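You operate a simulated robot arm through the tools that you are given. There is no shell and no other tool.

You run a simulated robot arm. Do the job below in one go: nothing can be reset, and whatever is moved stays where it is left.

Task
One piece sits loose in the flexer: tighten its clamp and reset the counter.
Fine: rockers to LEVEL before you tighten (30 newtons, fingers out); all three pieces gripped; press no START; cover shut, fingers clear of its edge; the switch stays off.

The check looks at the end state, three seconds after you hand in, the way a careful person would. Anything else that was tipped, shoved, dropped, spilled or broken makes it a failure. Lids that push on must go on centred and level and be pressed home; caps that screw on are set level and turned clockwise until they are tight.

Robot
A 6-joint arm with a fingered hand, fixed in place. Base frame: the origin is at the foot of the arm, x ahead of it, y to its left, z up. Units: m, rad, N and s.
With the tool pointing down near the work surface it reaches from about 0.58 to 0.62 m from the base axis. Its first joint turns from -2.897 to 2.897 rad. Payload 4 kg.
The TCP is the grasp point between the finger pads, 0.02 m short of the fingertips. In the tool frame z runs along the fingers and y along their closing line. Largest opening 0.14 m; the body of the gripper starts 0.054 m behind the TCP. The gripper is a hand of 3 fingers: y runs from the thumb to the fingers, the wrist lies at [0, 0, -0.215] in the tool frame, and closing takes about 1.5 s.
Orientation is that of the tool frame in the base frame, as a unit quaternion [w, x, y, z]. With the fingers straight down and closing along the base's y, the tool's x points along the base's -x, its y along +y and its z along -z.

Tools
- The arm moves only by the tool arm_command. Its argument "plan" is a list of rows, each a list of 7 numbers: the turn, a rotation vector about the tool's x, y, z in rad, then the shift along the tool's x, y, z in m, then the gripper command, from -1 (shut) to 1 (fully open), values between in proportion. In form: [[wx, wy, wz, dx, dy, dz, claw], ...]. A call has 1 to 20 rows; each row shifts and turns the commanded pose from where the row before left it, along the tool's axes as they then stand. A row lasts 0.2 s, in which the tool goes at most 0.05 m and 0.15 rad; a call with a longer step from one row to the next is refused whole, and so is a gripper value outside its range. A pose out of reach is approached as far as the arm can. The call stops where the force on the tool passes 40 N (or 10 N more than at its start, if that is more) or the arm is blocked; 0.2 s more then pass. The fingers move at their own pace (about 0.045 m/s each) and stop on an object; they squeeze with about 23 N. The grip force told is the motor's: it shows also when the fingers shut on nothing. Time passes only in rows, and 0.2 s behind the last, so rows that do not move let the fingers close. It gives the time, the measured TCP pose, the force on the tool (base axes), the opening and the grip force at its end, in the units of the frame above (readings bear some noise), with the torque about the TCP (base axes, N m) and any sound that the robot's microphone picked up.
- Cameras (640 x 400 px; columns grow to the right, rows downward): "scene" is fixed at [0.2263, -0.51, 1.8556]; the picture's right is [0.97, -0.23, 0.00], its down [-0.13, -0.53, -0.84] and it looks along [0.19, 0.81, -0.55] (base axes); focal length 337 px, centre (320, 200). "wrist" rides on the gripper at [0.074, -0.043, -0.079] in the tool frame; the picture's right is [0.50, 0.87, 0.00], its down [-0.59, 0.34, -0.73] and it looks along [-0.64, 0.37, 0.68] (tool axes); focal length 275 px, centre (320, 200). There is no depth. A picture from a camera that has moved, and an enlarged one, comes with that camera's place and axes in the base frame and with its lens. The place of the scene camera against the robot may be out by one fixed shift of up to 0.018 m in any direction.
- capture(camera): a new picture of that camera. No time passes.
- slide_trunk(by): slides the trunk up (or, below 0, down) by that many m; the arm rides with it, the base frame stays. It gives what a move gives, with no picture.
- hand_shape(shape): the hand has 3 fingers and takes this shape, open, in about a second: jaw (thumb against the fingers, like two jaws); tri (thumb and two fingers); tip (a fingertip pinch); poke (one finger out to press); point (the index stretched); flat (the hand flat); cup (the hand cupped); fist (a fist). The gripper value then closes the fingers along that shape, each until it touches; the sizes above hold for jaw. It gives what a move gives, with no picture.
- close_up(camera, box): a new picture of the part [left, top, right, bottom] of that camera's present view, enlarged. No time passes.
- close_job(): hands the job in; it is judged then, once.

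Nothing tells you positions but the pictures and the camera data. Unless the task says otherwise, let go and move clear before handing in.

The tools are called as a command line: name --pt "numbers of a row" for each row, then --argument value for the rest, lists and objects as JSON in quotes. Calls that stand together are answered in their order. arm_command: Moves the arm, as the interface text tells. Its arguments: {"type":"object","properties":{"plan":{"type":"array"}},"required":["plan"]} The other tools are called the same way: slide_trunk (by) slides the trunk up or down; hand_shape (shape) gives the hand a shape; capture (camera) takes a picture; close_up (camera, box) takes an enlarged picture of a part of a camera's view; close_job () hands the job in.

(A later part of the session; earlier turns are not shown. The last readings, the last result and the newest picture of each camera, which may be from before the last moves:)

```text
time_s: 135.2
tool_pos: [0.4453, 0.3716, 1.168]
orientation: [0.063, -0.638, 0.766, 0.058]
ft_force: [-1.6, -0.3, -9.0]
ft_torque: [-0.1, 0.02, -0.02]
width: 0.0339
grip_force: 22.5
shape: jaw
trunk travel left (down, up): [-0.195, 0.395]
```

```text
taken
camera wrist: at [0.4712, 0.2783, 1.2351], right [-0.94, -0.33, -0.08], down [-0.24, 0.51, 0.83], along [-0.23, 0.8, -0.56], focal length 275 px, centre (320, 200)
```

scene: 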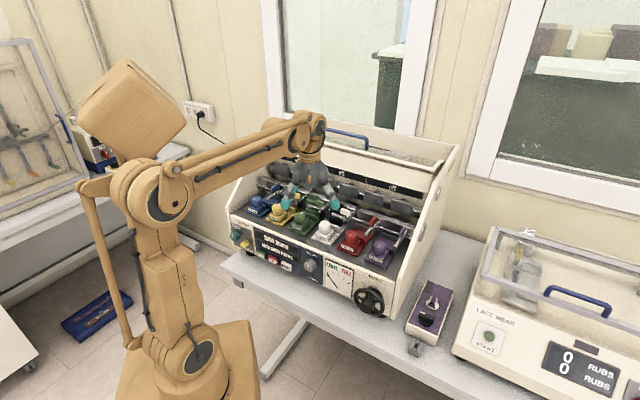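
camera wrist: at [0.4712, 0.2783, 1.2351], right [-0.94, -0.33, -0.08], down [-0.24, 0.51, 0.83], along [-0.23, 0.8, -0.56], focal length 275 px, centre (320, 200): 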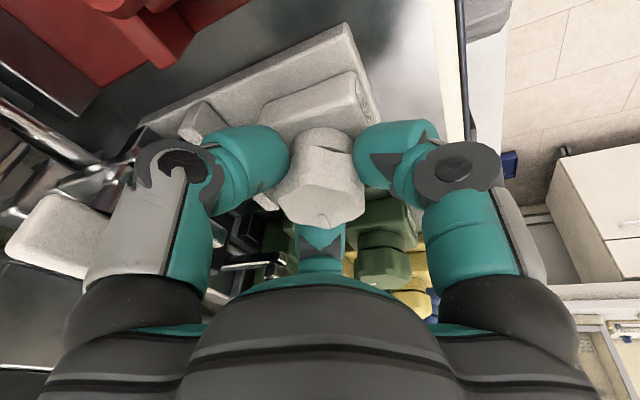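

All three digits now hold the knob evenly. Turning clockwise.

arm_command --pt "0.0121 -0.0006 0.0689 0 0 0 -1" --pt "0.0121 -0.0006 0.0689 0 0 0 -1" --pt "0.0121 -0.0006 0.0689 0 0 0 -1" --pt "0.0121 -0.0006 0.0689 0 0 0 -1" --pt "0.0121 -0.0006 0.0689 0 0 0 -1" --pt "0.0121 -0.0006 0.0689 0 0 0 -1" --pt "0 0 0 0 0 0 -1"

close_up --camera "wrist" --box '[200, 20, 440, 260]'

close_up --camera "scene" --box '[290, 175, 386, 235]'

```text
time_s: 136.8
tool_pos: [0.443, 0.3717, 1.1678]
orientation: [0.073, -0.464, 0.882, 0.044]
ft_force: [-7.1, -0.6, -8.7]
ft_torque: [-0.11, 0.11, 0.02]
width: 0.0338
grip_force: 23.0
shape: jaw
trunk travel left (down, up): [-0.195, 0.395]
```

```text
1.67 times, centred on (320, 140) of wrist
camera zoom: at [0.4302, 0.2755, 1.2351], right [-0.99, 0.08, -0.08], down [-0.02, 0.56, 0.83], along [0.11, 0.82, -0.56], focal length 459 px, centre (320, 300)
```

zoom: 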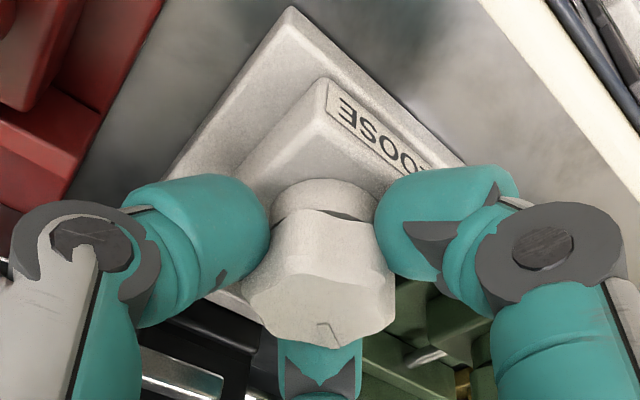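

```text
6.67 times, centred on (338, 205) of scene
camera zoom: at [0.2263, -0.51, 1.8556], right [0.97, -0.23, 0.0], down [-0.13, -0.53, -0.84], along [0.19, 0.81, -0.55], focal length 2245 px, centre (200, 167)
```

zoom: 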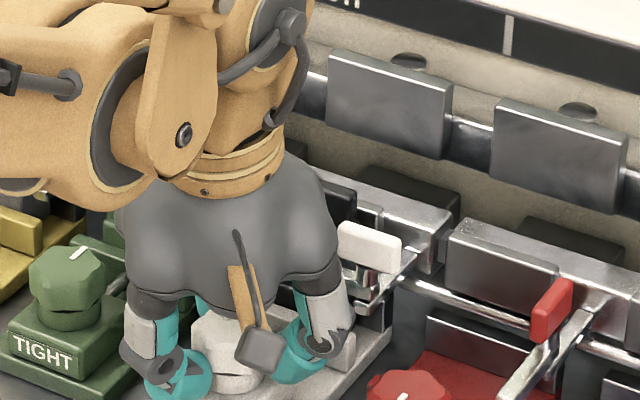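

Smooth, almost no side force. Continuing this stroke.

arm_command --pt "0.0121 -0.0006 0.0689 0 0 0 -1" --pt "0.0121 -0.0006 0.0689 0 0 0 -1" --pt "0.0121 -0.0006 0.0689 0 0 0 -1" --pt "0.0121 -0.0006 0.0689 0 0 0 -1" --pt "0.0121 -0.0006 0.0689 0 0 0 -1" --pt "0 0 0 0 0 0 -1"

close_up --camera "wrist" --box '[200, 20, 440, 260]'

close_up --camera "scene" --box '[290, 175, 386, 235]'

```text
time_s: 138.2
tool_pos: [0.4423, 0.3718, 1.1688]
orientation: [0.081, -0.304, 0.949, 0.03]
ft_force: [-9.6, -0.4, -13.9]
ft_torque: [-0.12, 0.23, 0.04]
width: 0.0337
grip_force: 22.9
shape: jaw
trunk travel left (down, up): [-0.195, 0.395]
```

```text
1.67 times, centred on (320, 140) of wrist
camera zoom: at [0.3978, 0.2862, 1.2355], right [-0.9, 0.42, -0.08], down [0.18, 0.53, 0.83], along [0.39, 0.73, -0.56], focal length 459 px, centre (320, 300)
```

zoom: 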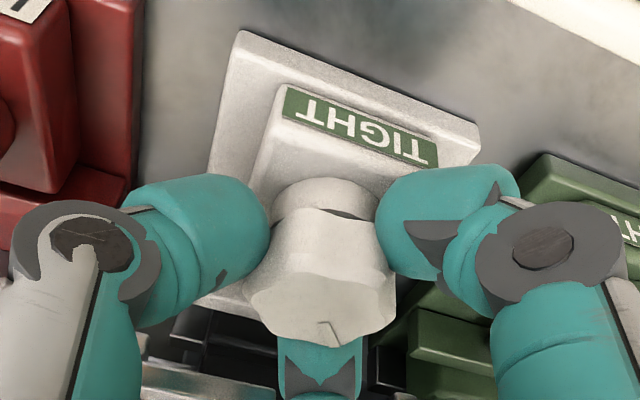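

```text
6.67 times, centred on (338, 205) of scene
camera zoom: at [0.2263, -0.51, 1.8556], right [0.97, -0.23, 0.0], down [-0.13, -0.53, -0.84], along [0.19, 0.81, -0.55], focal length 2245 px, centre (200, 167)
```

zoom: 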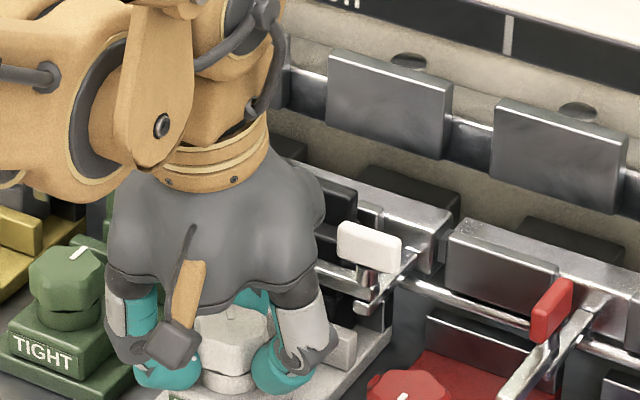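

The label has flipped to TIGHT. The other tight knobs point to the rear, so I'll take another stroke and feel for resistance to make sure the piece is truly gripped.

arm_command --pt "0 0 0 0 0 0 0.1" --pt "0 0 0 0 0 0 0.1" --pt "0 0 0 0 0 0 0.1" --pt "0 0 0 0 0 0 0.1" --pt "-0.0225 0.0011 -0.128 0 0 0 0.1" --pt "-0.0225 0.0011 -0.128 0 0 0 0.1" --pt "-0.0225 0.0011 -0.128 0 0 0 0.1" --pt "-0.0225 0.0011 -0.128 0 0 0 0.1" --pt "-0.0225 0.0011 -0.128 0 0 0 0.1" --pt "-0.0225 0.0011 -0.128 0 0 0 0.1" --pt "0 0 0 0 0 0 0.1"

close_up --camera "wrist" --box '[200, 20, 440, 260]'

close_up --camera "wrist" --box '[150, 90, 390, 240]'

```text
time_s: 140.6
tool_pos: [0.4445, 0.3697, 1.1683]
orientation: [0.062, -0.642, 0.762, 0.059]
ft_force: [-1.0, 0.3, -0.1]
ft_torque: [0.03, 0.04, 0.06]
width: 0.0765
grip_force: 0.0
shape: jaw
trunk travel left (down, up): [-0.195, 0.395]
```

```text
1.67 times, centred on (320, 140) of wrist
camera zoom: at [0.4725, 0.2781, 1.2354], right [-0.94, -0.34, -0.08], down [-0.25, 0.5, 0.83], along [-0.24, 0.8, -0.56], focal length 459 px, centre (320, 300)
```

zoom: 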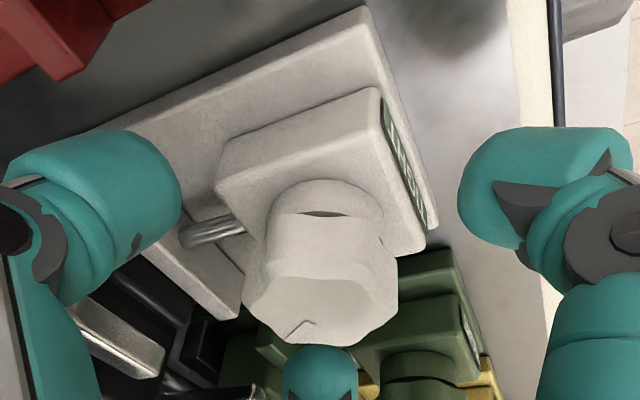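

```text
2.67 times, centred on (270, 165) of wrist
camera zoom: at [0.4725, 0.2781, 1.2354], right [-0.94, -0.34, -0.08], down [-0.25, 0.5, 0.83], along [-0.24, 0.8, -0.56], focal length 734 px, centre (453, 293)
```

zoom: 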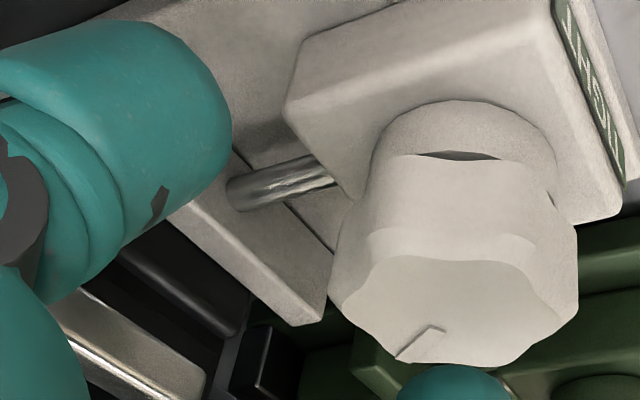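

The rod is well out and the jaw is at the black piece. I'll grip once more and turn gently, watching the torque.

arm_command --pt "0 0 0 0 0 0 -0.5" --pt "0 0 0 0 0 0 -1" --pt "0 0 0 0 0 0 -1" --pt "0 0 0 0 0 0 -1" --pt "0 0 0 0 0 0 -1" --pt "0.0121 -0.0006 0.0689 0 0 0 -1" --pt "0.0121 -0.0006 0.0689 0 0 0 -1" --pt "0.0121 -0.0006 0.0689 0 0 0 -1" --pt "0 0 0 0 0 0 -1"

close_up --camera "wrist" --box '[200, 20, 440, 260]'

```text
time_s: 142.6
tool_pos: [0.4426, 0.3708, 1.1677]
orientation: [0.067, -0.558, 0.826, 0.051]
ft_force: [-4.7, -2.7, -10.3]
ft_torque: [-0.13, 0.05, 0.03]
width: 0.0337
grip_force: 22.9
shape: jaw
trunk travel left (down, up): [-0.195, 0.395]
```

```text
1.67 times, centred on (320, 140) of wrist
camera zoom: at [0.4521, 0.2746, 1.2352], right [-0.99, -0.13, -0.08], down [-0.14, 0.54, 0.83], along [-0.07, 0.83, -0.56], focal length 459 px, centre (320, 300)
```

zoom: 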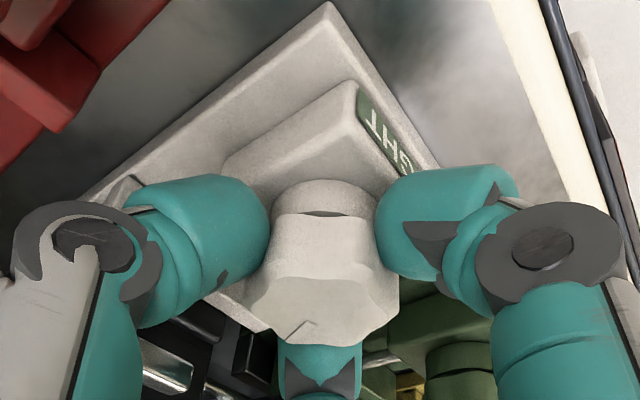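

arm_command --pt "0.0121 -0.0006 0.0689 0 0 0 -1" --pt "0.0121 -0.0006 0.0689 0 0 0 -1" --pt "0.0121 -0.0006 0.0689 0 0 0 -1" --pt "0.0121 -0.0006 0.0689 0 0 0 -1" --pt "0 0 0 0 0 0 -1"

close_up --camera "wrist" --box '[200, 20, 440, 260]'

```text
time_s: 143.8
tool_pos: [0.4439, 0.3702, 1.1684]
orientation: [0.074, -0.438, 0.895, 0.041]
ft_force: [-8.4, -3.7, -13.9]
ft_torque: [-0.13, 0.11, 0.04]
width: 0.0333
grip_force: 22.7
shape: jaw
trunk travel left (down, up): [-0.195, 0.395]
```

```text
1.67 times, centred on (320, 140) of wrist
camera zoom: at [0.4247, 0.2763, 1.2355], right [-0.99, 0.14, -0.08], down [0.02, 0.56, 0.83], along [0.16, 0.81, -0.56], focal length 459 px, centre (320, 300)
```

zoom: 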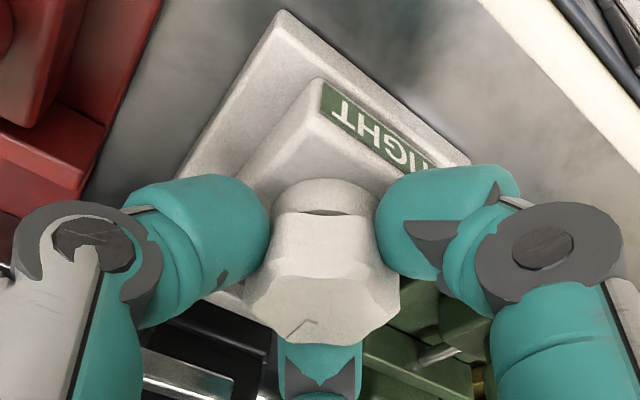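

arm_command --pt "0.0121 -0.0006 0.0689 0 0 0 -1" --pt "0.0121 -0.0006 0.0689 0 0 0 -1" --pt "0.0121 -0.0006 0.0689 0 0 0 -1" --pt "0.0121 -0.0006 0.0689 0 0 0 -1" --pt "0 0 0 0 0 0 -1"

close_up --camera "wrist" --box '[200, 20, 440, 260]'

close_up --camera "scene" --box '[290, 175, 386, 235]'

```text
time_s: 145.0
tool_pos: [0.4436, 0.369, 1.1695]
orientation: [0.08, -0.308, 0.947, 0.031]
ft_force: [-5.7, -4.1, -9.1]
ft_torque: [-0.19, 0.13, 0.79]
width: 0.0326
grip_force: 23.1
shape: jaw
trunk travel left (down, up): [-0.195, 0.395]
```

```text
1.67 times, centred on (320, 140) of wrist
camera zoom: at [0.3994, 0.2845, 1.2357], right [-0.91, 0.41, -0.08], down [0.17, 0.54, 0.83], along [0.38, 0.74, -0.56], focal length 459 px, centre (320, 300)
```

zoom: 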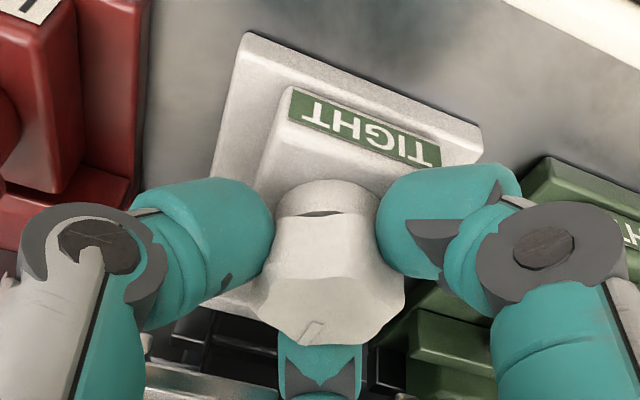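

```text
6.67 times, centred on (338, 205) of scene
camera zoom: at [0.2263, -0.51, 1.8556], right [0.97, -0.23, 0.0], down [-0.13, -0.53, -0.84], along [0.19, 0.81, -0.55], focal length 2245 px, centre (200, 167)
```

zoom: 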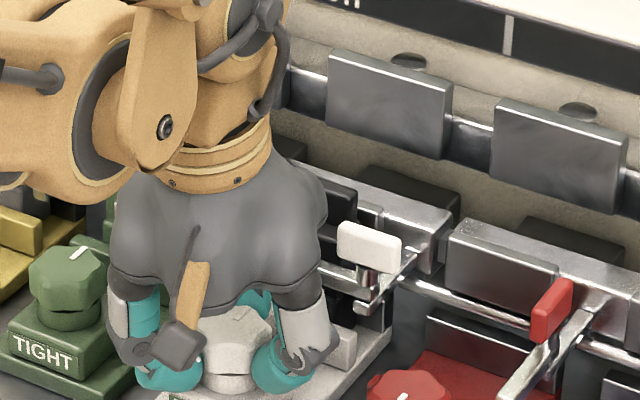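

The torque rose sharply: the clamp is tight. I'll open the digits and lift straight up.

arm_command --pt "0 0 0 0 0 0 0.1" --pt "0 0 0 0 0 0 0.1" --pt "0 0 0 0 0 0 0.1" --pt "0 0 0 0 0 0 0.1" --pt "0 0 0 -0.0043 0.0002 -0.0246 0.1" --pt "0 0 0 -0.0061 0.0003 -0.0344 0.1" --pt "0 0 0 -0.0078 0.0004 -0.0443 0.1" --pt "0 0 0 -0.0078 0.0004 -0.0443 0.1" --pt "0 0 0 0 0 0 0.1"

capture --camera "wrist"

close_up --camera "wrist" --box '[220, 60, 420, 200]'

capture --camera "scene"

```text
time_s: 147.0
tool_pos: [0.4453, 0.3698, 1.3188]
orientation: [0.08, -0.308, 0.947, 0.03]
ft_force: [0.0, -0.1, 0.7]
ft_torque: [0.04, 0.01, 0.03]
width: 0.0767
grip_force: 0.1
shape: jaw
trunk travel left (down, up): [-0.195, 0.395]
```

```text
taken
camera wrist: at [0.4002, 0.2849, 1.3853], right [-0.91, 0.41, -0.08], down [0.17, 0.54, 0.83], along [0.38, 0.74, -0.56], focal length 275 px, centre (320, 200)
```

wrist: 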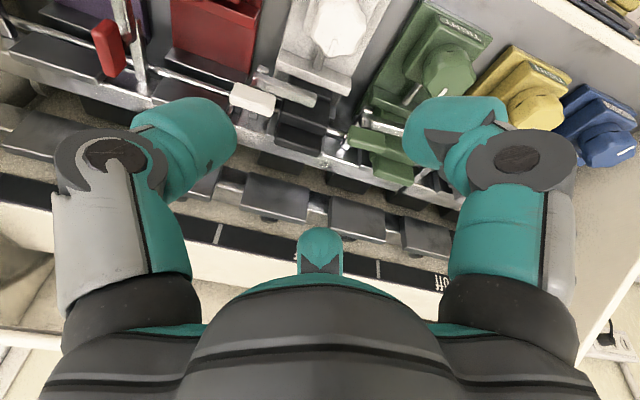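

```text
2.86 times, centred on (320, 130) of wrist
camera zoom: at [0.4002, 0.2849, 1.3853], right [-0.91, 0.41, -0.08], down [0.17, 0.54, 0.83], along [0.38, 0.74, -0.56], focal length 786 px, centre (320, 400)
```

zoom: 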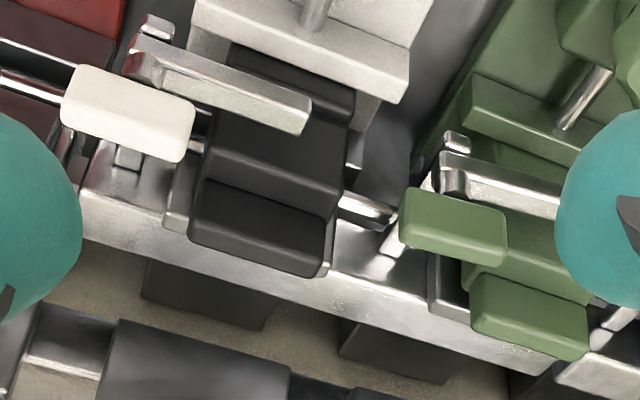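

```text
taken
```

scene: 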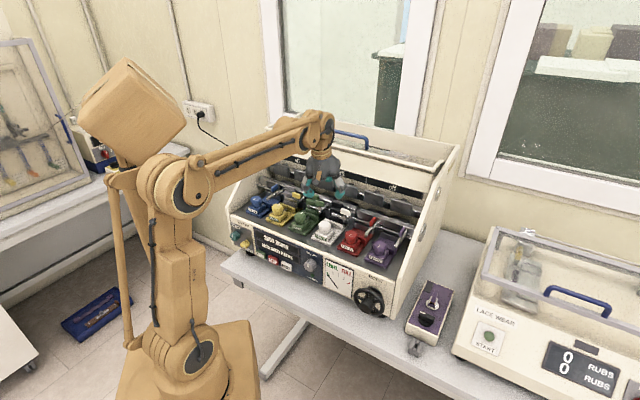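

The white jaw now presses on the black piece. A quick scene zoom to verify all stations.

close_up --camera "scene" --box '[236, 180, 396, 280]'

close_up --camera "wrist" --box '[220, 0, 640, 200]'

```text
4.00 times, centred on (316, 230) of scene
camera zoom: at [0.2263, -0.51, 1.8556], right [0.97, -0.23, 0.0], down [-0.13, -0.53, -0.84], along [0.19, 0.81, -0.55], focal length 1347 px, centre (336, 80)
```

zoom: 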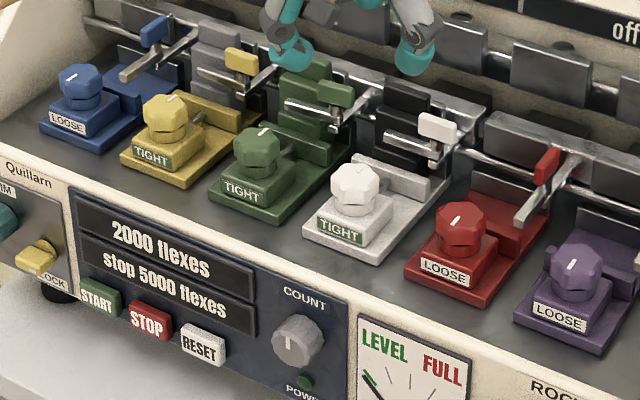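

```text
1.52 times, centred on (430, 100) of wrist
camera zoom: at [0.4002, 0.2849, 1.3853], right [-0.91, 0.41, -0.08], down [0.17, 0.54, 0.83], along [0.38, 0.74, -0.56], focal length 420 px, centre (152, 352)
```

zoom: 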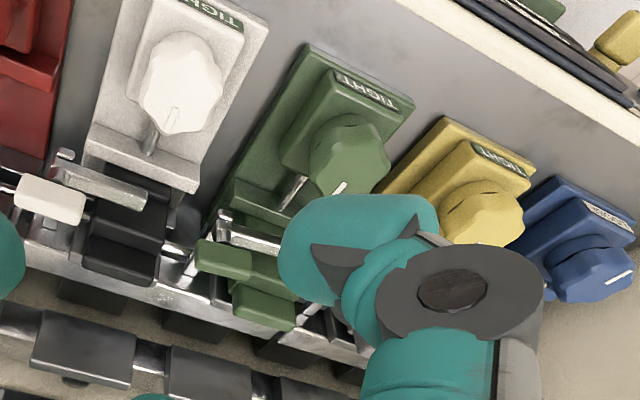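

All three pieces read TIGHT. Now the cover: I'll raise up and look at where the handle rests.

slide_trunk --by 0.2

capture --camera "wrist"

capture --camera "scene"

```text
time_s: 149.2
tool_pos: [0.4441, 0.3699, 1.5187]
orientation: [0.08, -0.308, 0.947, 0.031]
ft_force: [-0.7, -0.3, 0.1]
ft_torque: [0.02, -0.02, 0.03]
width: 0.0768
grip_force: 0.0
shape: jaw
trunk travel left (down, up): [-0.395, 0.195]
```

```text
taken
camera wrist: at [0.4003, 0.285, 1.5848], right [-0.91, 0.41, -0.08], down [0.17, 0.54, 0.83], along [0.38, 0.74, -0.56], focal length 275 px, centre (320, 200)
```

wrist: 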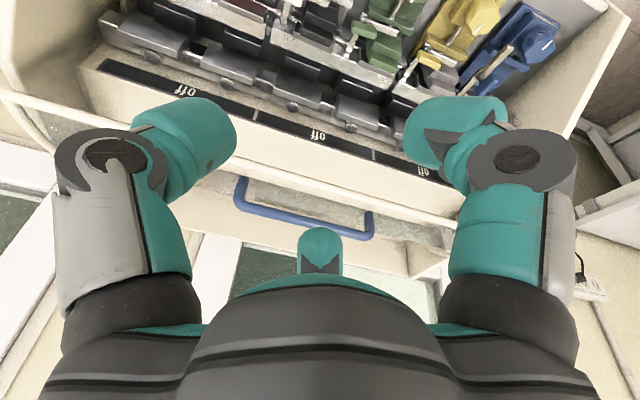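

```text
taken
```

scene: 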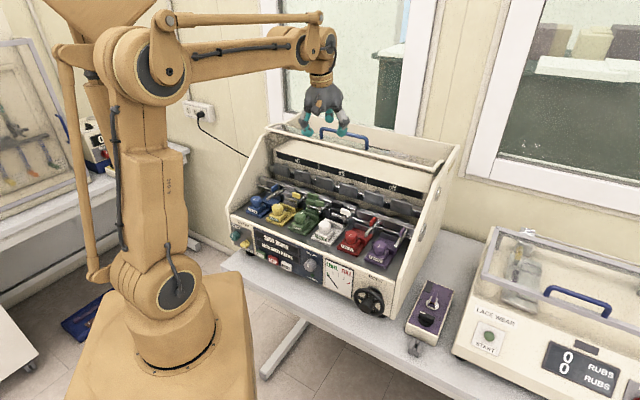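

The handle rests at about v≈0.80, z≈1.40. I'll close the fingers, tilt the hand to ~50°, and bring it over just behind the bar to draw the cover forward.

arm_command --pt "-0.0241 -0.1292 0 0 0 0 -0.5" --pt "-0.0241 -0.1292 0 0 0 0 -1" --pt "-0.0241 -0.1292 0 0 0 0 -1" --pt "-0.0241 -0.1292 0 0 0 0 -1" --pt "0 0 0 -0.0282 0.0127 0.0293 -1" --pt "0 0 0 -0.0282 0.0127 0.0293 -1" --pt "0 0 0 -0.0282 0.0127 0.0293 -1" --pt "0 0 0 -0.0282 0.0127 0.0293 -1" --pt "0 0 0 -0.0282 0.0127 0.0293 -1" --pt "0 0 0 -0.0282 0.0127 0.0293 -1" --pt "0 0 0 0 0 0 -1"

capture --camera "wrist"

capture --camera "scene"

```text
time_s: 151.6
tool_pos: [0.585, 0.5823, 1.4994]
orientation: [0.305, -0.294, 0.893, 0.154]
ft_force: [0.0, -0.5, 0.1]
ft_torque: [0.0, -0.02, 0.03]
width: 0.0001
grip_force: 22.8
shape: jaw
trunk travel left (down, up): [-0.395, 0.195]
```

```text
taken
camera wrist: at [0.5274, 0.4808, 1.5105], right [-0.86, 0.46, -0.23], down [-0.17, 0.18, 0.97], along [0.49, 0.87, -0.08], focal length 275 px, centre (320, 200)
```

wrist: 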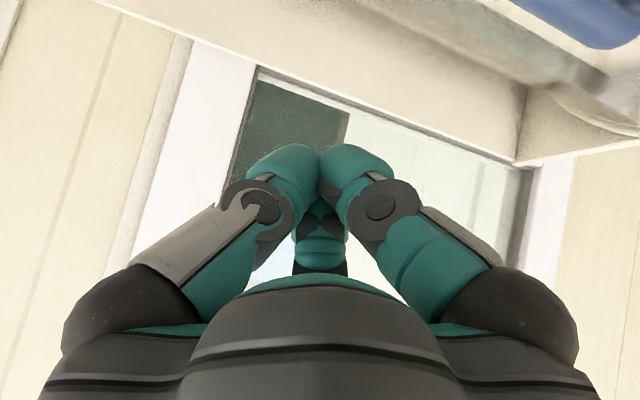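

```text
taken
```

scene: 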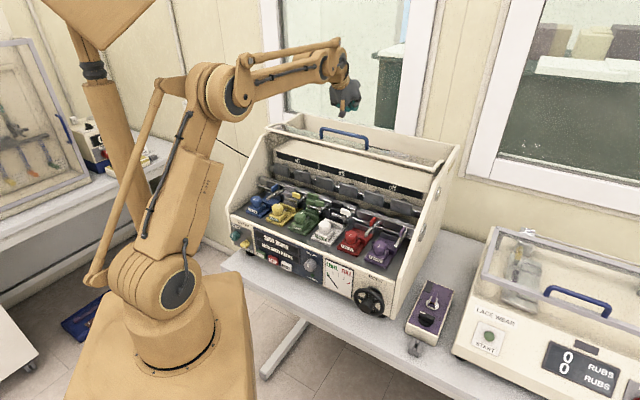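

Hand is above and just behind the bar. I'll go a bit further back, then lower so the fingers sit behind the bar.

arm_command --pt "0 0 0 -0.019 0.0028 0.0161 -1" --pt "0 0 0 0.018 -0.0027 0.0217 -1" --pt "0 0 0 0.018 -0.0027 0.0217 -1" --pt "0 0 0 0.018 -0.0027 0.0217 -1" --pt "0 0 0 0 0 0 -1"

capture --camera "wrist"

close_up --camera "scene" --box '[270, 80, 430, 180]'

```text
time_s: 152.8
tool_pos: [0.6018, 0.6, 1.412]
orientation: [0.304, -0.294, 0.893, 0.154]
ft_force: [0.2, -0.1, 0.0]
ft_torque: [-0.01, 0.01, 0.03]
width: 0.0
grip_force: 23.4
shape: jaw
trunk travel left (down, up): [-0.395, 0.195]
```

```text
taken
camera wrist: at [0.5458, 0.5, 1.4241], right [-0.86, 0.46, -0.23], down [-0.17, 0.19, 0.97], along [0.49, 0.87, -0.08], focal length 275 px, centre (320, 200)
```

wrist: 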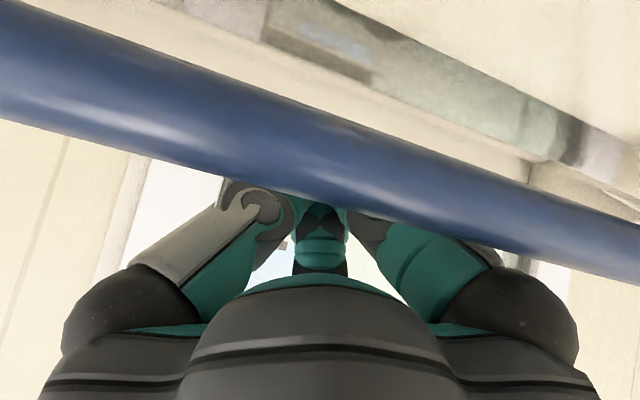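

```text
4.00 times, centred on (350, 130) of scene
camera zoom: at [0.2263, -0.51, 1.8556], right [0.97, -0.23, 0.0], down [-0.13, -0.53, -0.84], along [0.19, 0.81, -0.55], focal length 1347 px, centre (200, 480)
```

zoom: 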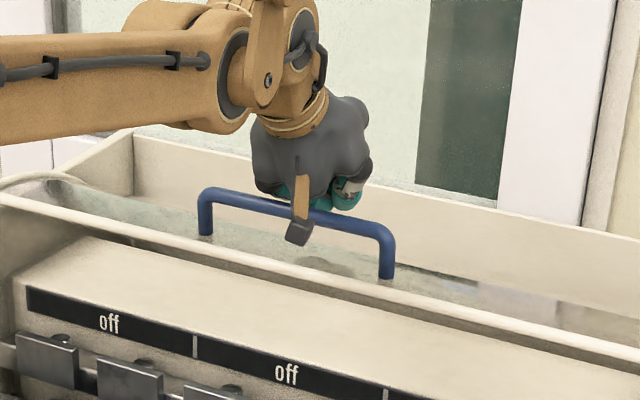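

Fingers are right behind the bar. I'll draw the cover forward gently.

arm_command --pt "0 0 0 0.0152 -0.0023 -0.0129 -1" --pt "0 0 0 0.0152 -0.0023 -0.0129 -1" --pt "0 0 0 0.0152 -0.0023 -0.0129 -1" --pt "0 0 0 0 0 0 -1"

close_up --camera "scene" --box '[270, 80, 430, 180]'

```text
time_s: 153.8
tool_pos: [0.5608, 0.558, 1.4133]
orientation: [0.304, -0.293, 0.893, 0.153]
ft_force: [2.1, 1.4, 7.0]
ft_torque: [-0.18, 0.39, -0.05]
width: 0.0001
grip_force: 23.7
shape: jaw
trunk travel left (down, up): [-0.395, 0.195]
```

```text
4.00 times, centred on (350, 130) of scene
camera zoom: at [0.2263, -0.51, 1.8556], right [0.97, -0.23, 0.0], down [-0.13, -0.53, -0.84], along [0.19, 0.81, -0.55], focal length 1347 px, centre (200, 480)
```

zoom: 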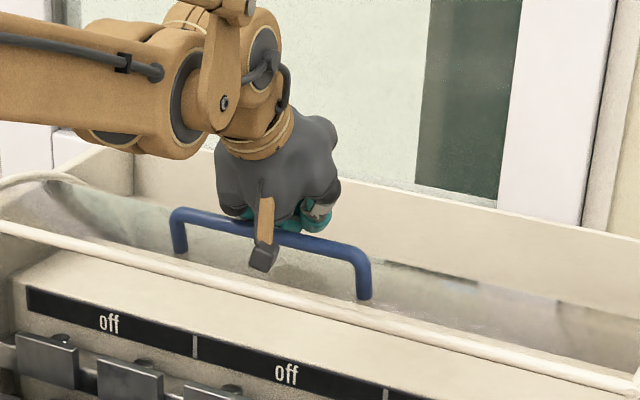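

The cover is coming forward with little force. Continuing.

arm_command --pt "0 0 0 0.0152 -0.0023 -0.0129 -1" --pt "0 0 0 0.0152 -0.0023 -0.0129 -1" --pt "0 0 0 0.0165 -0.0025 -0.0114 -1" --pt "0 0 0 0.0165 -0.0025 -0.0114 -1" --pt "0 0 0 0 0 0 -1"

close_up --camera "scene" --box '[230, 90, 470, 240]'

```text
time_s: 155.0
tool_pos: [0.5041, 0.5005, 1.4096]
orientation: [0.305, -0.294, 0.893, 0.153]
ft_force: [-0.2, 0.5, 5.6]
ft_torque: [-0.08, 0.21, 0.01]
width: 0.0001
grip_force: 23.2
shape: jaw
trunk travel left (down, up): [-0.395, 0.195]
```

```text
2.67 times, centred on (350, 165) of scene
camera zoom: at [0.2263, -0.51, 1.8556], right [0.97, -0.23, 0.0], down [-0.13, -0.53, -0.84], along [0.19, 0.81, -0.55], focal length 898 px, centre (240, 293)
```

zoom: 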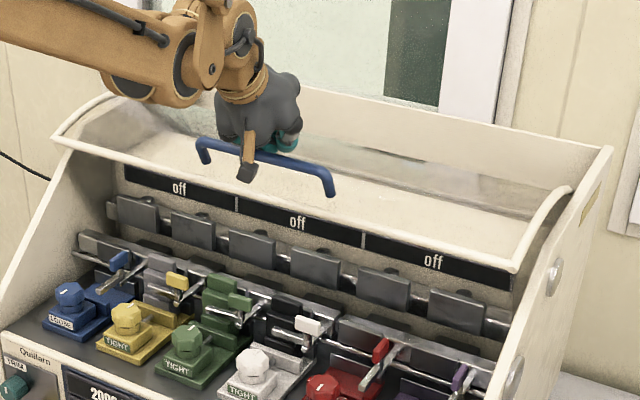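

arm_command --pt "0 0 0 0.018 -0.0027 -0.0095 -1" --pt "0 0 0 0.019 -0.0029 -0.0083 -1" --pt "0 0 0 0.019 -0.0029 -0.0083 -1" --pt "0 0 0 0 0 0 -1"

close_up --camera "scene" --box '[230, 90, 470, 240]'

```text
time_s: 156.0
tool_pos: [0.4614, 0.4587, 1.3915]
orientation: [0.304, -0.294, 0.893, 0.153]
ft_force: [-1.5, -0.2, -0.5]
ft_torque: [0.0, -0.03, -0.02]
width: 0.0001
grip_force: 22.8
shape: jaw
trunk travel left (down, up): [-0.395, 0.195]
```

```text
2.67 times, centred on (350, 165) of scene
camera zoom: at [0.2263, -0.51, 1.8556], right [0.97, -0.23, 0.0], down [-0.13, -0.53, -0.84], along [0.19, 0.81, -0.55], focal length 898 px, centre (240, 293)
```

zoom: 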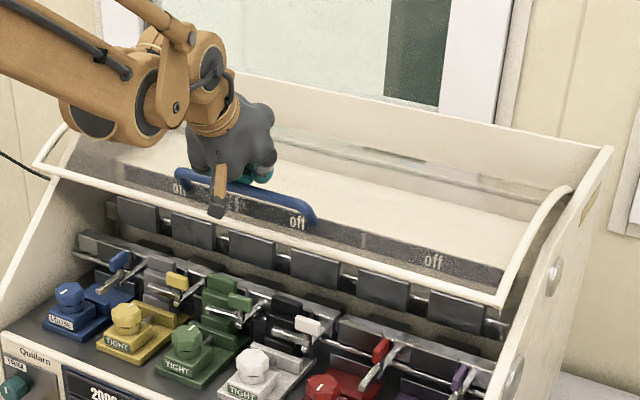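

The cover is now moving by itself. I'll lift the hand straight up, clear of it, and let it settle shut.

arm_command --pt "0 0 0 -0.0254 0.0038 -0.0307 -1" --pt "0 0 0 -0.0254 0.0038 -0.0307 -1" --pt "0 0 0 -0.0254 0.0038 -0.0307 -1" --pt "0 0 0 0 0 0 -1" --pt "0 0 0 0 0 0 -1" --pt "0 0 0 0 0 0 -1" --pt "0 0 0 0 0 0 -1" --pt "0 0 0 0 0 0 -1" --pt "0 0 0 0 0 0 -1" --pt "0 0 0 0 0 0 -1"

capture --camera "scene"

```text
time_s: 158.2
tool_pos: [0.461, 0.4587, 1.5134]
orientation: [0.305, -0.294, 0.893, 0.154]
ft_force: [1.0, -1.0, -0.6]
ft_torque: [-0.01, 0.03, 0.01]
width: 0.0
grip_force: 22.9
shape: jaw
trunk travel left (down, up): [-0.395, 0.195]
```

```text
taken
```

scene: 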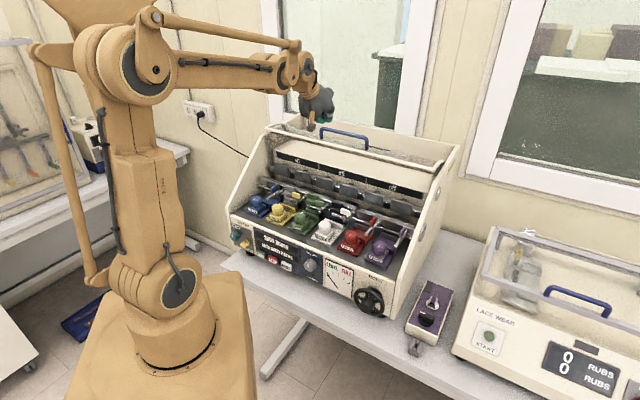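

The cover drifted back open — I hadn't pulled past its balance point. I'll repeat and draw it further before letting go.

arm_command --pt "0 0 0 -0.0304 0.0045 0.0257 -1" --pt "0 0 0 -0.0304 0.0045 0.0257 -1" --pt "0 0 0 -0.0304 0.0045 0.0257 -1" --pt "0 0 0 -0.0304 0.0045 0.0257 -1" --pt "0 0 0 -0.0304 0.0045 0.0257 -1" --pt "0 0 0 0.0213 -0.0032 0.0257 -1" --pt "0 0 0 0.0213 -0.0032 0.0257 -1" --pt "0 0 0 0.0213 -0.0032 0.0257 -1" --pt "0 0 0 0 0 0 -1"

capture --camera "wrist"

close_up --camera "scene" --box '[270, 80, 430, 180]'

```text
time_s: 160.2
tool_pos: [0.6029, 0.6001, 1.4099]
orientation: [0.304, -0.294, 0.893, 0.154]
ft_force: [0.5, 0.5, -0.7]
ft_torque: [0.01, -0.01, -0.01]
width: 0.0001
grip_force: 23.2
shape: jaw
trunk travel left (down, up): [-0.395, 0.195]
```

```text
taken
camera wrist: at [0.5462, 0.4988, 1.4221], right [-0.86, 0.46, -0.23], down [-0.17, 0.19, 0.97], along [0.49, 0.87, -0.08], focal length 275 px, centre (320, 200)
```

wrist: 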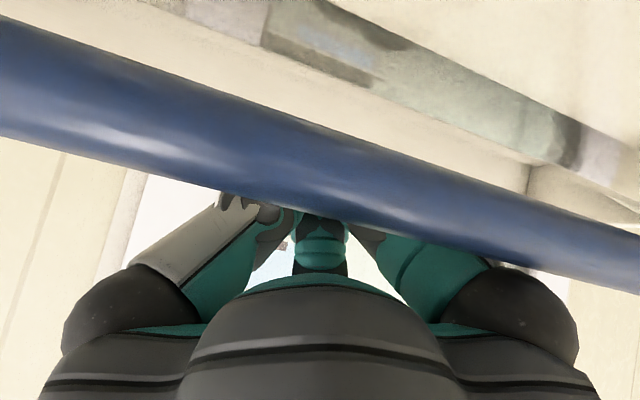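

```text
4.00 times, centred on (350, 130) of scene
camera zoom: at [0.2263, -0.51, 1.8556], right [0.97, -0.23, 0.0], down [-0.13, -0.53, -0.84], along [0.19, 0.81, -0.55], focal length 1347 px, centre (200, 480)
```

zoom: 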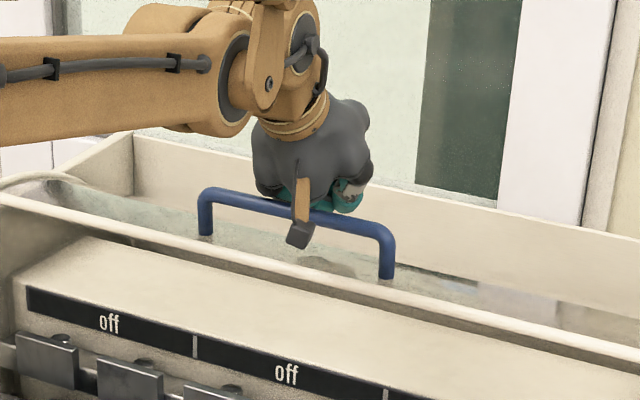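

Behind the bar again. I'll pull along the arc in one continuous motion, further this time.

arm_command --pt "0 0 0 0.0152 -0.0023 -0.0129 -1" --pt "0 0 0 0.0152 -0.0023 -0.0129 -1" --pt "0 0 0 0.0152 -0.0023 -0.0129 -1" --pt "0 0 0 0.0152 -0.0023 -0.0129 -1" --pt "0 0 0 0.0152 -0.0023 -0.0129 -1" --pt "0 0 0 0.0165 -0.0025 -0.0114 -1" --pt "0 0 0 0.0165 -0.0025 -0.0114 -1" --pt "0 0 0 0.018 -0.0027 -0.0095 -1" --pt "0 0 0 0.019 -0.0029 -0.0083 -1" --pt "0 0 0 0.019 -0.0029 -0.0083 -1" --pt "0 0 0 0.0189 -0.0028 -0.0058 -1" --pt "0 0 0 0.0195 -0.003 -0.0034 -1" --pt "0 0 0 0 0 0 -1"

close_up --camera "scene" --box '[230, 90, 470, 240]'

```text
time_s: 163.0
tool_pos: [0.4366, 0.432, 1.3741]
orientation: [0.304, -0.294, 0.893, 0.153]
ft_force: [0.4, -0.3, 0.8]
ft_torque: [0.01, 0.01, -0.04]
width: 0.0
grip_force: 22.8
shape: jaw
trunk travel left (down, up): [-0.395, 0.195]
```

```text
2.67 times, centred on (350, 165) of scene
camera zoom: at [0.2263, -0.51, 1.8556], right [0.97, -0.23, 0.0], down [-0.13, -0.53, -0.84], along [0.19, 0.81, -0.55], focal length 898 px, centre (240, 293)
```

zoom: 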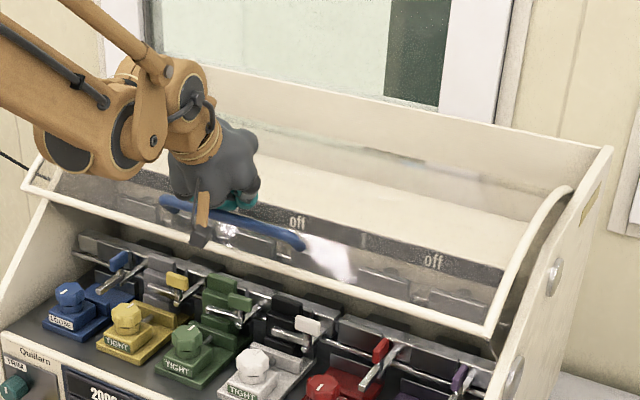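

Further now; a couple more steps along the arc to be well past balance.

arm_command --pt "0 0 0 0.0198 -0.003 -0.0013 -1" --pt "0 0 0 0.0198 -0.003 0.0007 -1" --pt "0 0 0 0 0 0 -1"

close_up --camera "scene" --box '[230, 90, 470, 240]'

capture --camera "wrist"

```text
time_s: 163.8
tool_pos: [0.4138, 0.4102, 1.3484]
orientation: [0.304, -0.295, 0.893, 0.155]
ft_force: [-1.1, 0.3, -0.5]
ft_torque: [0.02, -0.02, 0.03]
width: 0.0
grip_force: 23.3
shape: jaw
trunk travel left (down, up): [-0.395, 0.195]
```

```text
2.67 times, centred on (350, 165) of scene
camera zoom: at [0.2263, -0.51, 1.8556], right [0.97, -0.23, 0.0], down [-0.13, -0.53, -0.84], along [0.19, 0.81, -0.55], focal length 898 px, centre (240, 293)
```

zoom: 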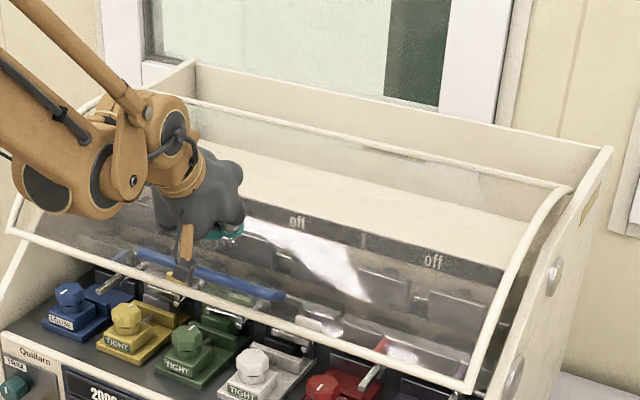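

```text
taken
camera wrist: at [0.3567, 0.3092, 1.3606], right [-0.86, 0.46, -0.23], down [-0.17, 0.19, 0.97], along [0.49, 0.87, -0.08], focal length 275 px, centre (320, 200)
```

wrist: 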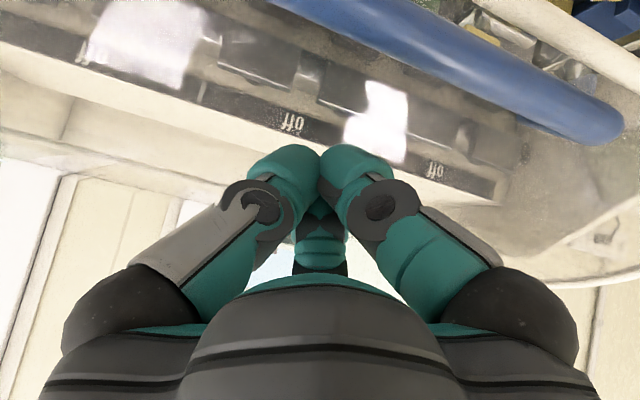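

It is closing by itself now. Lifting the hand clear and waiting for it to settle.

arm_command --pt "0 0 0 -0.0254 0.0038 -0.0307 -1" --pt "0 0 0 -0.0254 0.0038 -0.0307 -1" --pt "0 0 0 -0.0254 0.0038 -0.0307 -1" --pt "0 0 0 0 0 0 -1" --pt "0 0 0 0 0 0 -1" --pt "0 0 0 0 0 0 -1" --pt "0 0 0 0 0 0 -1" --pt "0 0 0 0 0 0 -1" --pt "0 0 0 0 0 0 -1" --pt "0 0 0 0 0 0 -1"

capture --camera "scene"

close_up --camera "scene" --box '[220, 220, 420, 345]'

```text
time_s: 166.0
tool_pos: [0.4137, 0.4109, 1.4692]
orientation: [0.304, -0.294, 0.893, 0.154]
ft_force: [-0.3, -0.2, -1.0]
ft_torque: [0.0, -0.01, 0.0]
width: 0.0
grip_force: 23.1
shape: jaw
trunk travel left (down, up): [-0.395, 0.195]
```

```text
taken
```

scene: 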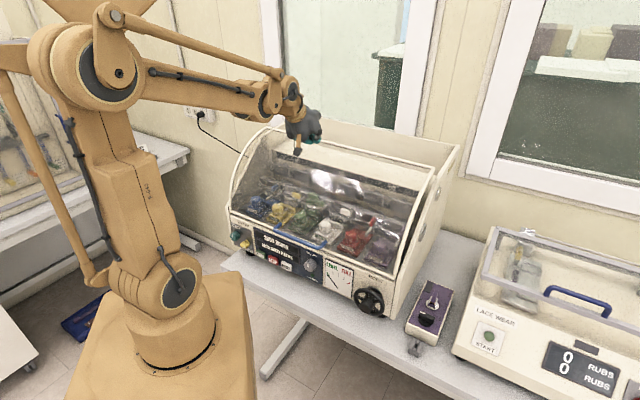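

```text
3.20 times, centred on (320, 282) of scene
camera zoom: at [0.2263, -0.51, 1.8556], right [0.97, -0.23, 0.0], down [-0.13, -0.53, -0.84], along [0.19, 0.81, -0.55], focal length 1078 px, centre (320, -64)
```

zoom: 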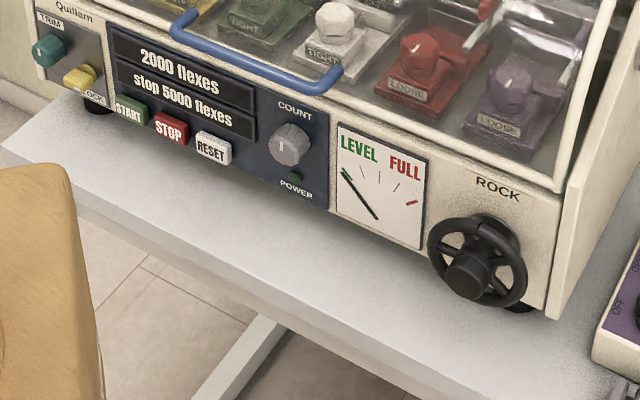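

The cover is shut again exactly as before, and white reads TIGHT. For RESET I'll use the poke shape; let me see where its finger sits relative to the hand.

hand_shape --shape "poke"

capture --camera "wrist"

close_up --camera "scene" --box '[230, 60, 390, 160]'

```text
time_s: 166.9
tool_pos: [0.4128, 0.4102, 1.4682]
orientation: [0.305, -0.293, 0.893, 0.153]
ft_force: [-0.5, -0.8, 0.0]
ft_torque: [-0.01, -0.04, 0.01]
width: 0.0001
grip_force: 0.0
shape: poke
trunk travel left (down, up): [-0.395, 0.195]
```

```text
taken
camera wrist: at [0.3569, 0.3099, 1.4807], right [-0.86, 0.46, -0.23], down [-0.17, 0.19, 0.97], along [0.49, 0.87, -0.08], focal length 275 px, centre (320, 200)
```

wrist: 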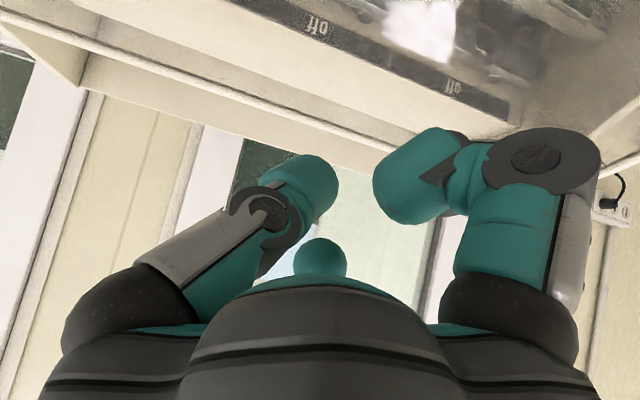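

```text
4.00 times, centred on (310, 110) of scene
camera zoom: at [0.2263, -0.51, 1.8556], right [0.97, -0.23, 0.0], down [-0.13, -0.53, -0.84], along [0.19, 0.81, -0.55], focal length 1347 px, centre (360, 560)
```

zoom: 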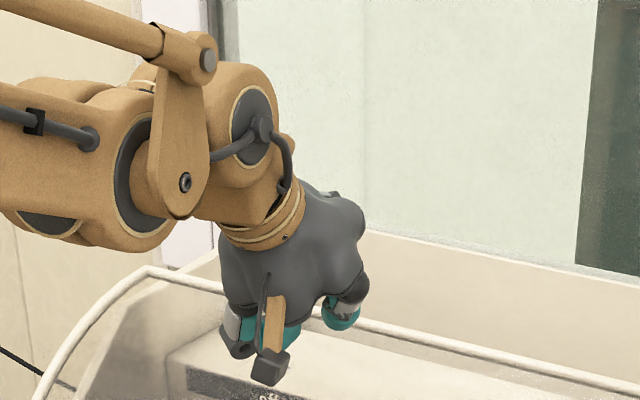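

arm_command --pt "0 0 0 0 0 0 1" --pt "0 0 0 0 0 0 1" --pt "0 0 0 0 0 0 1" --pt "0 0 0 0 0 0 1" --pt "0 0 0 0 0 0 1"

capture --camera "wrist"

close_up --camera "scene" --box '[230, 60, 390, 160]'

```text
time_s: 168.1
tool_pos: [0.4134, 0.4107, 1.4689]
orientation: [0.304, -0.294, 0.893, 0.154]
ft_force: [-0.2, -0.4, -0.3]
ft_torque: [0.02, 0.0, 0.01]
width: 0.0
grip_force: 0.1
shape: poke
trunk travel left (down, up): [-0.395, 0.195]
```

```text
taken
camera wrist: at [0.3569, 0.3099, 1.4807], right [-0.86, 0.46, -0.23], down [-0.17, 0.19, 0.97], along [0.49, 0.87, -0.08], focal length 275 px, centre (320, 200)
```

wrist: 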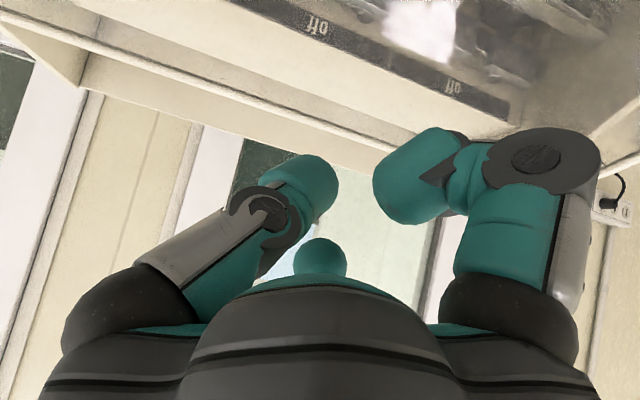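

```text
4.00 times, centred on (310, 110) of scene
camera zoom: at [0.2263, -0.51, 1.8556], right [0.97, -0.23, 0.0], down [-0.13, -0.53, -0.84], along [0.19, 0.81, -0.55], focal length 1347 px, centre (360, 560)
```

zoom: 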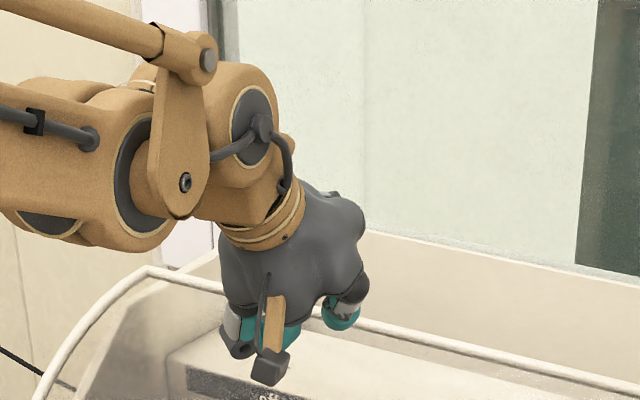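

hand_shape --shape "point"

arm_command --pt "0 0 0 0 0 0 1" --pt "0 0 0 0 0 0 1"

capture --camera "wrist"

close_up --camera "scene" --box '[230, 60, 390, 160]'

```text
time_s: 169.0
tool_pos: [0.4135, 0.4105, 1.4686]
orientation: [0.303, -0.294, 0.893, 0.154]
ft_force: [-0.1, -0.8, 0.3]
ft_torque: [-0.04, -0.04, 0.01]
width: 0.0
grip_force: 0.1
shape: point
trunk travel left (down, up): [-0.395, 0.195]
```

```text
time_s: 169.6
tool_pos: [0.4139, 0.4104, 1.4693]
orientation: [0.304, -0.294, 0.893, 0.154]
ft_force: [0.3, -0.7, 0.0]
ft_torque: [0.0, 0.0, -0.03]
width: 0.0001
grip_force: 0.0
shape: point
trunk travel left (down, up): [-0.395, 0.195]
```

```text
taken
camera wrist: at [0.3569, 0.3099, 1.4807], right [-0.86, 0.46, -0.23], down [-0.17, 0.19, 0.97], along [0.49, 0.87, -0.08], focal length 275 px, centre (320, 200)
```

wrist: 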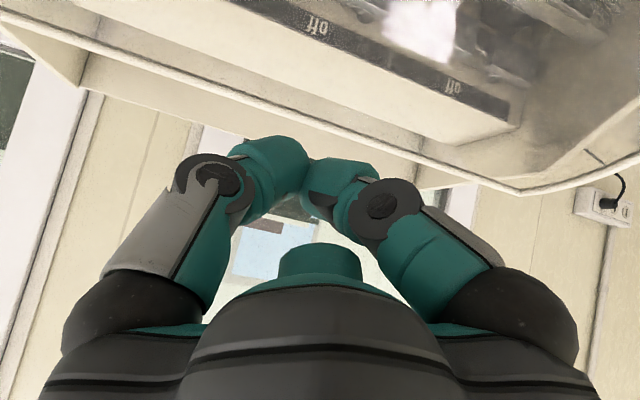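

```text
4.00 times, centred on (310, 110) of scene
camera zoom: at [0.2263, -0.51, 1.8556], right [0.97, -0.23, 0.0], down [-0.13, -0.53, -0.84], along [0.19, 0.81, -0.55], focal length 1347 px, centre (360, 560)
```

zoom: 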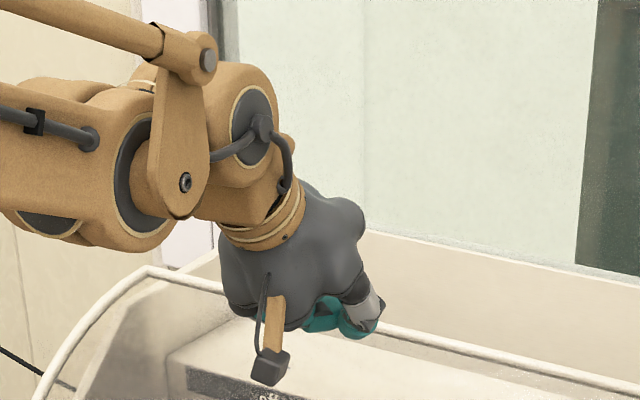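

I'll go with the closed jaw tip, whose position I know well. Reverting to jaw, closing, rolling so no knuckle leads, and backing off in front of the machine.

hand_shape --shape "jaw"

arm_command --pt "0 0 -0.136 0 0 0 -1" --pt "0 0 -0.136 0 0 0 -1" --pt "0 0 -0.136 0 0 0 -1" --pt "0 0 -0.136 0 0 0 -1" --pt "0 0 -0.136 0 0 0 -1" --pt "0 0 0 0 0 0 -1"

```text
time_s: 170.5
tool_pos: [0.4147, 0.4104, 1.4691]
orientation: [0.304, -0.293, 0.893, 0.153]
ft_force: [-0.5, -0.1, 1.0]
ft_torque: [0.0, -0.02, 0.03]
width: 0.1402
grip_force: 0.1
shape: jaw
trunk travel left (down, up): [-0.395, 0.195]
```

```text
time_s: 171.9
tool_pos: [0.4146, 0.4101, 1.4685]
orientation: [0.338, -0.575, 0.744, 0.042]
ft_force: [0.2, 0.0, -0.3]
ft_torque: [-0.02, 0.01, -0.01]
width: 0.0166
grip_force: 0.0
shape: jaw
trunk travel left (down, up): [-0.395, 0.195]
```

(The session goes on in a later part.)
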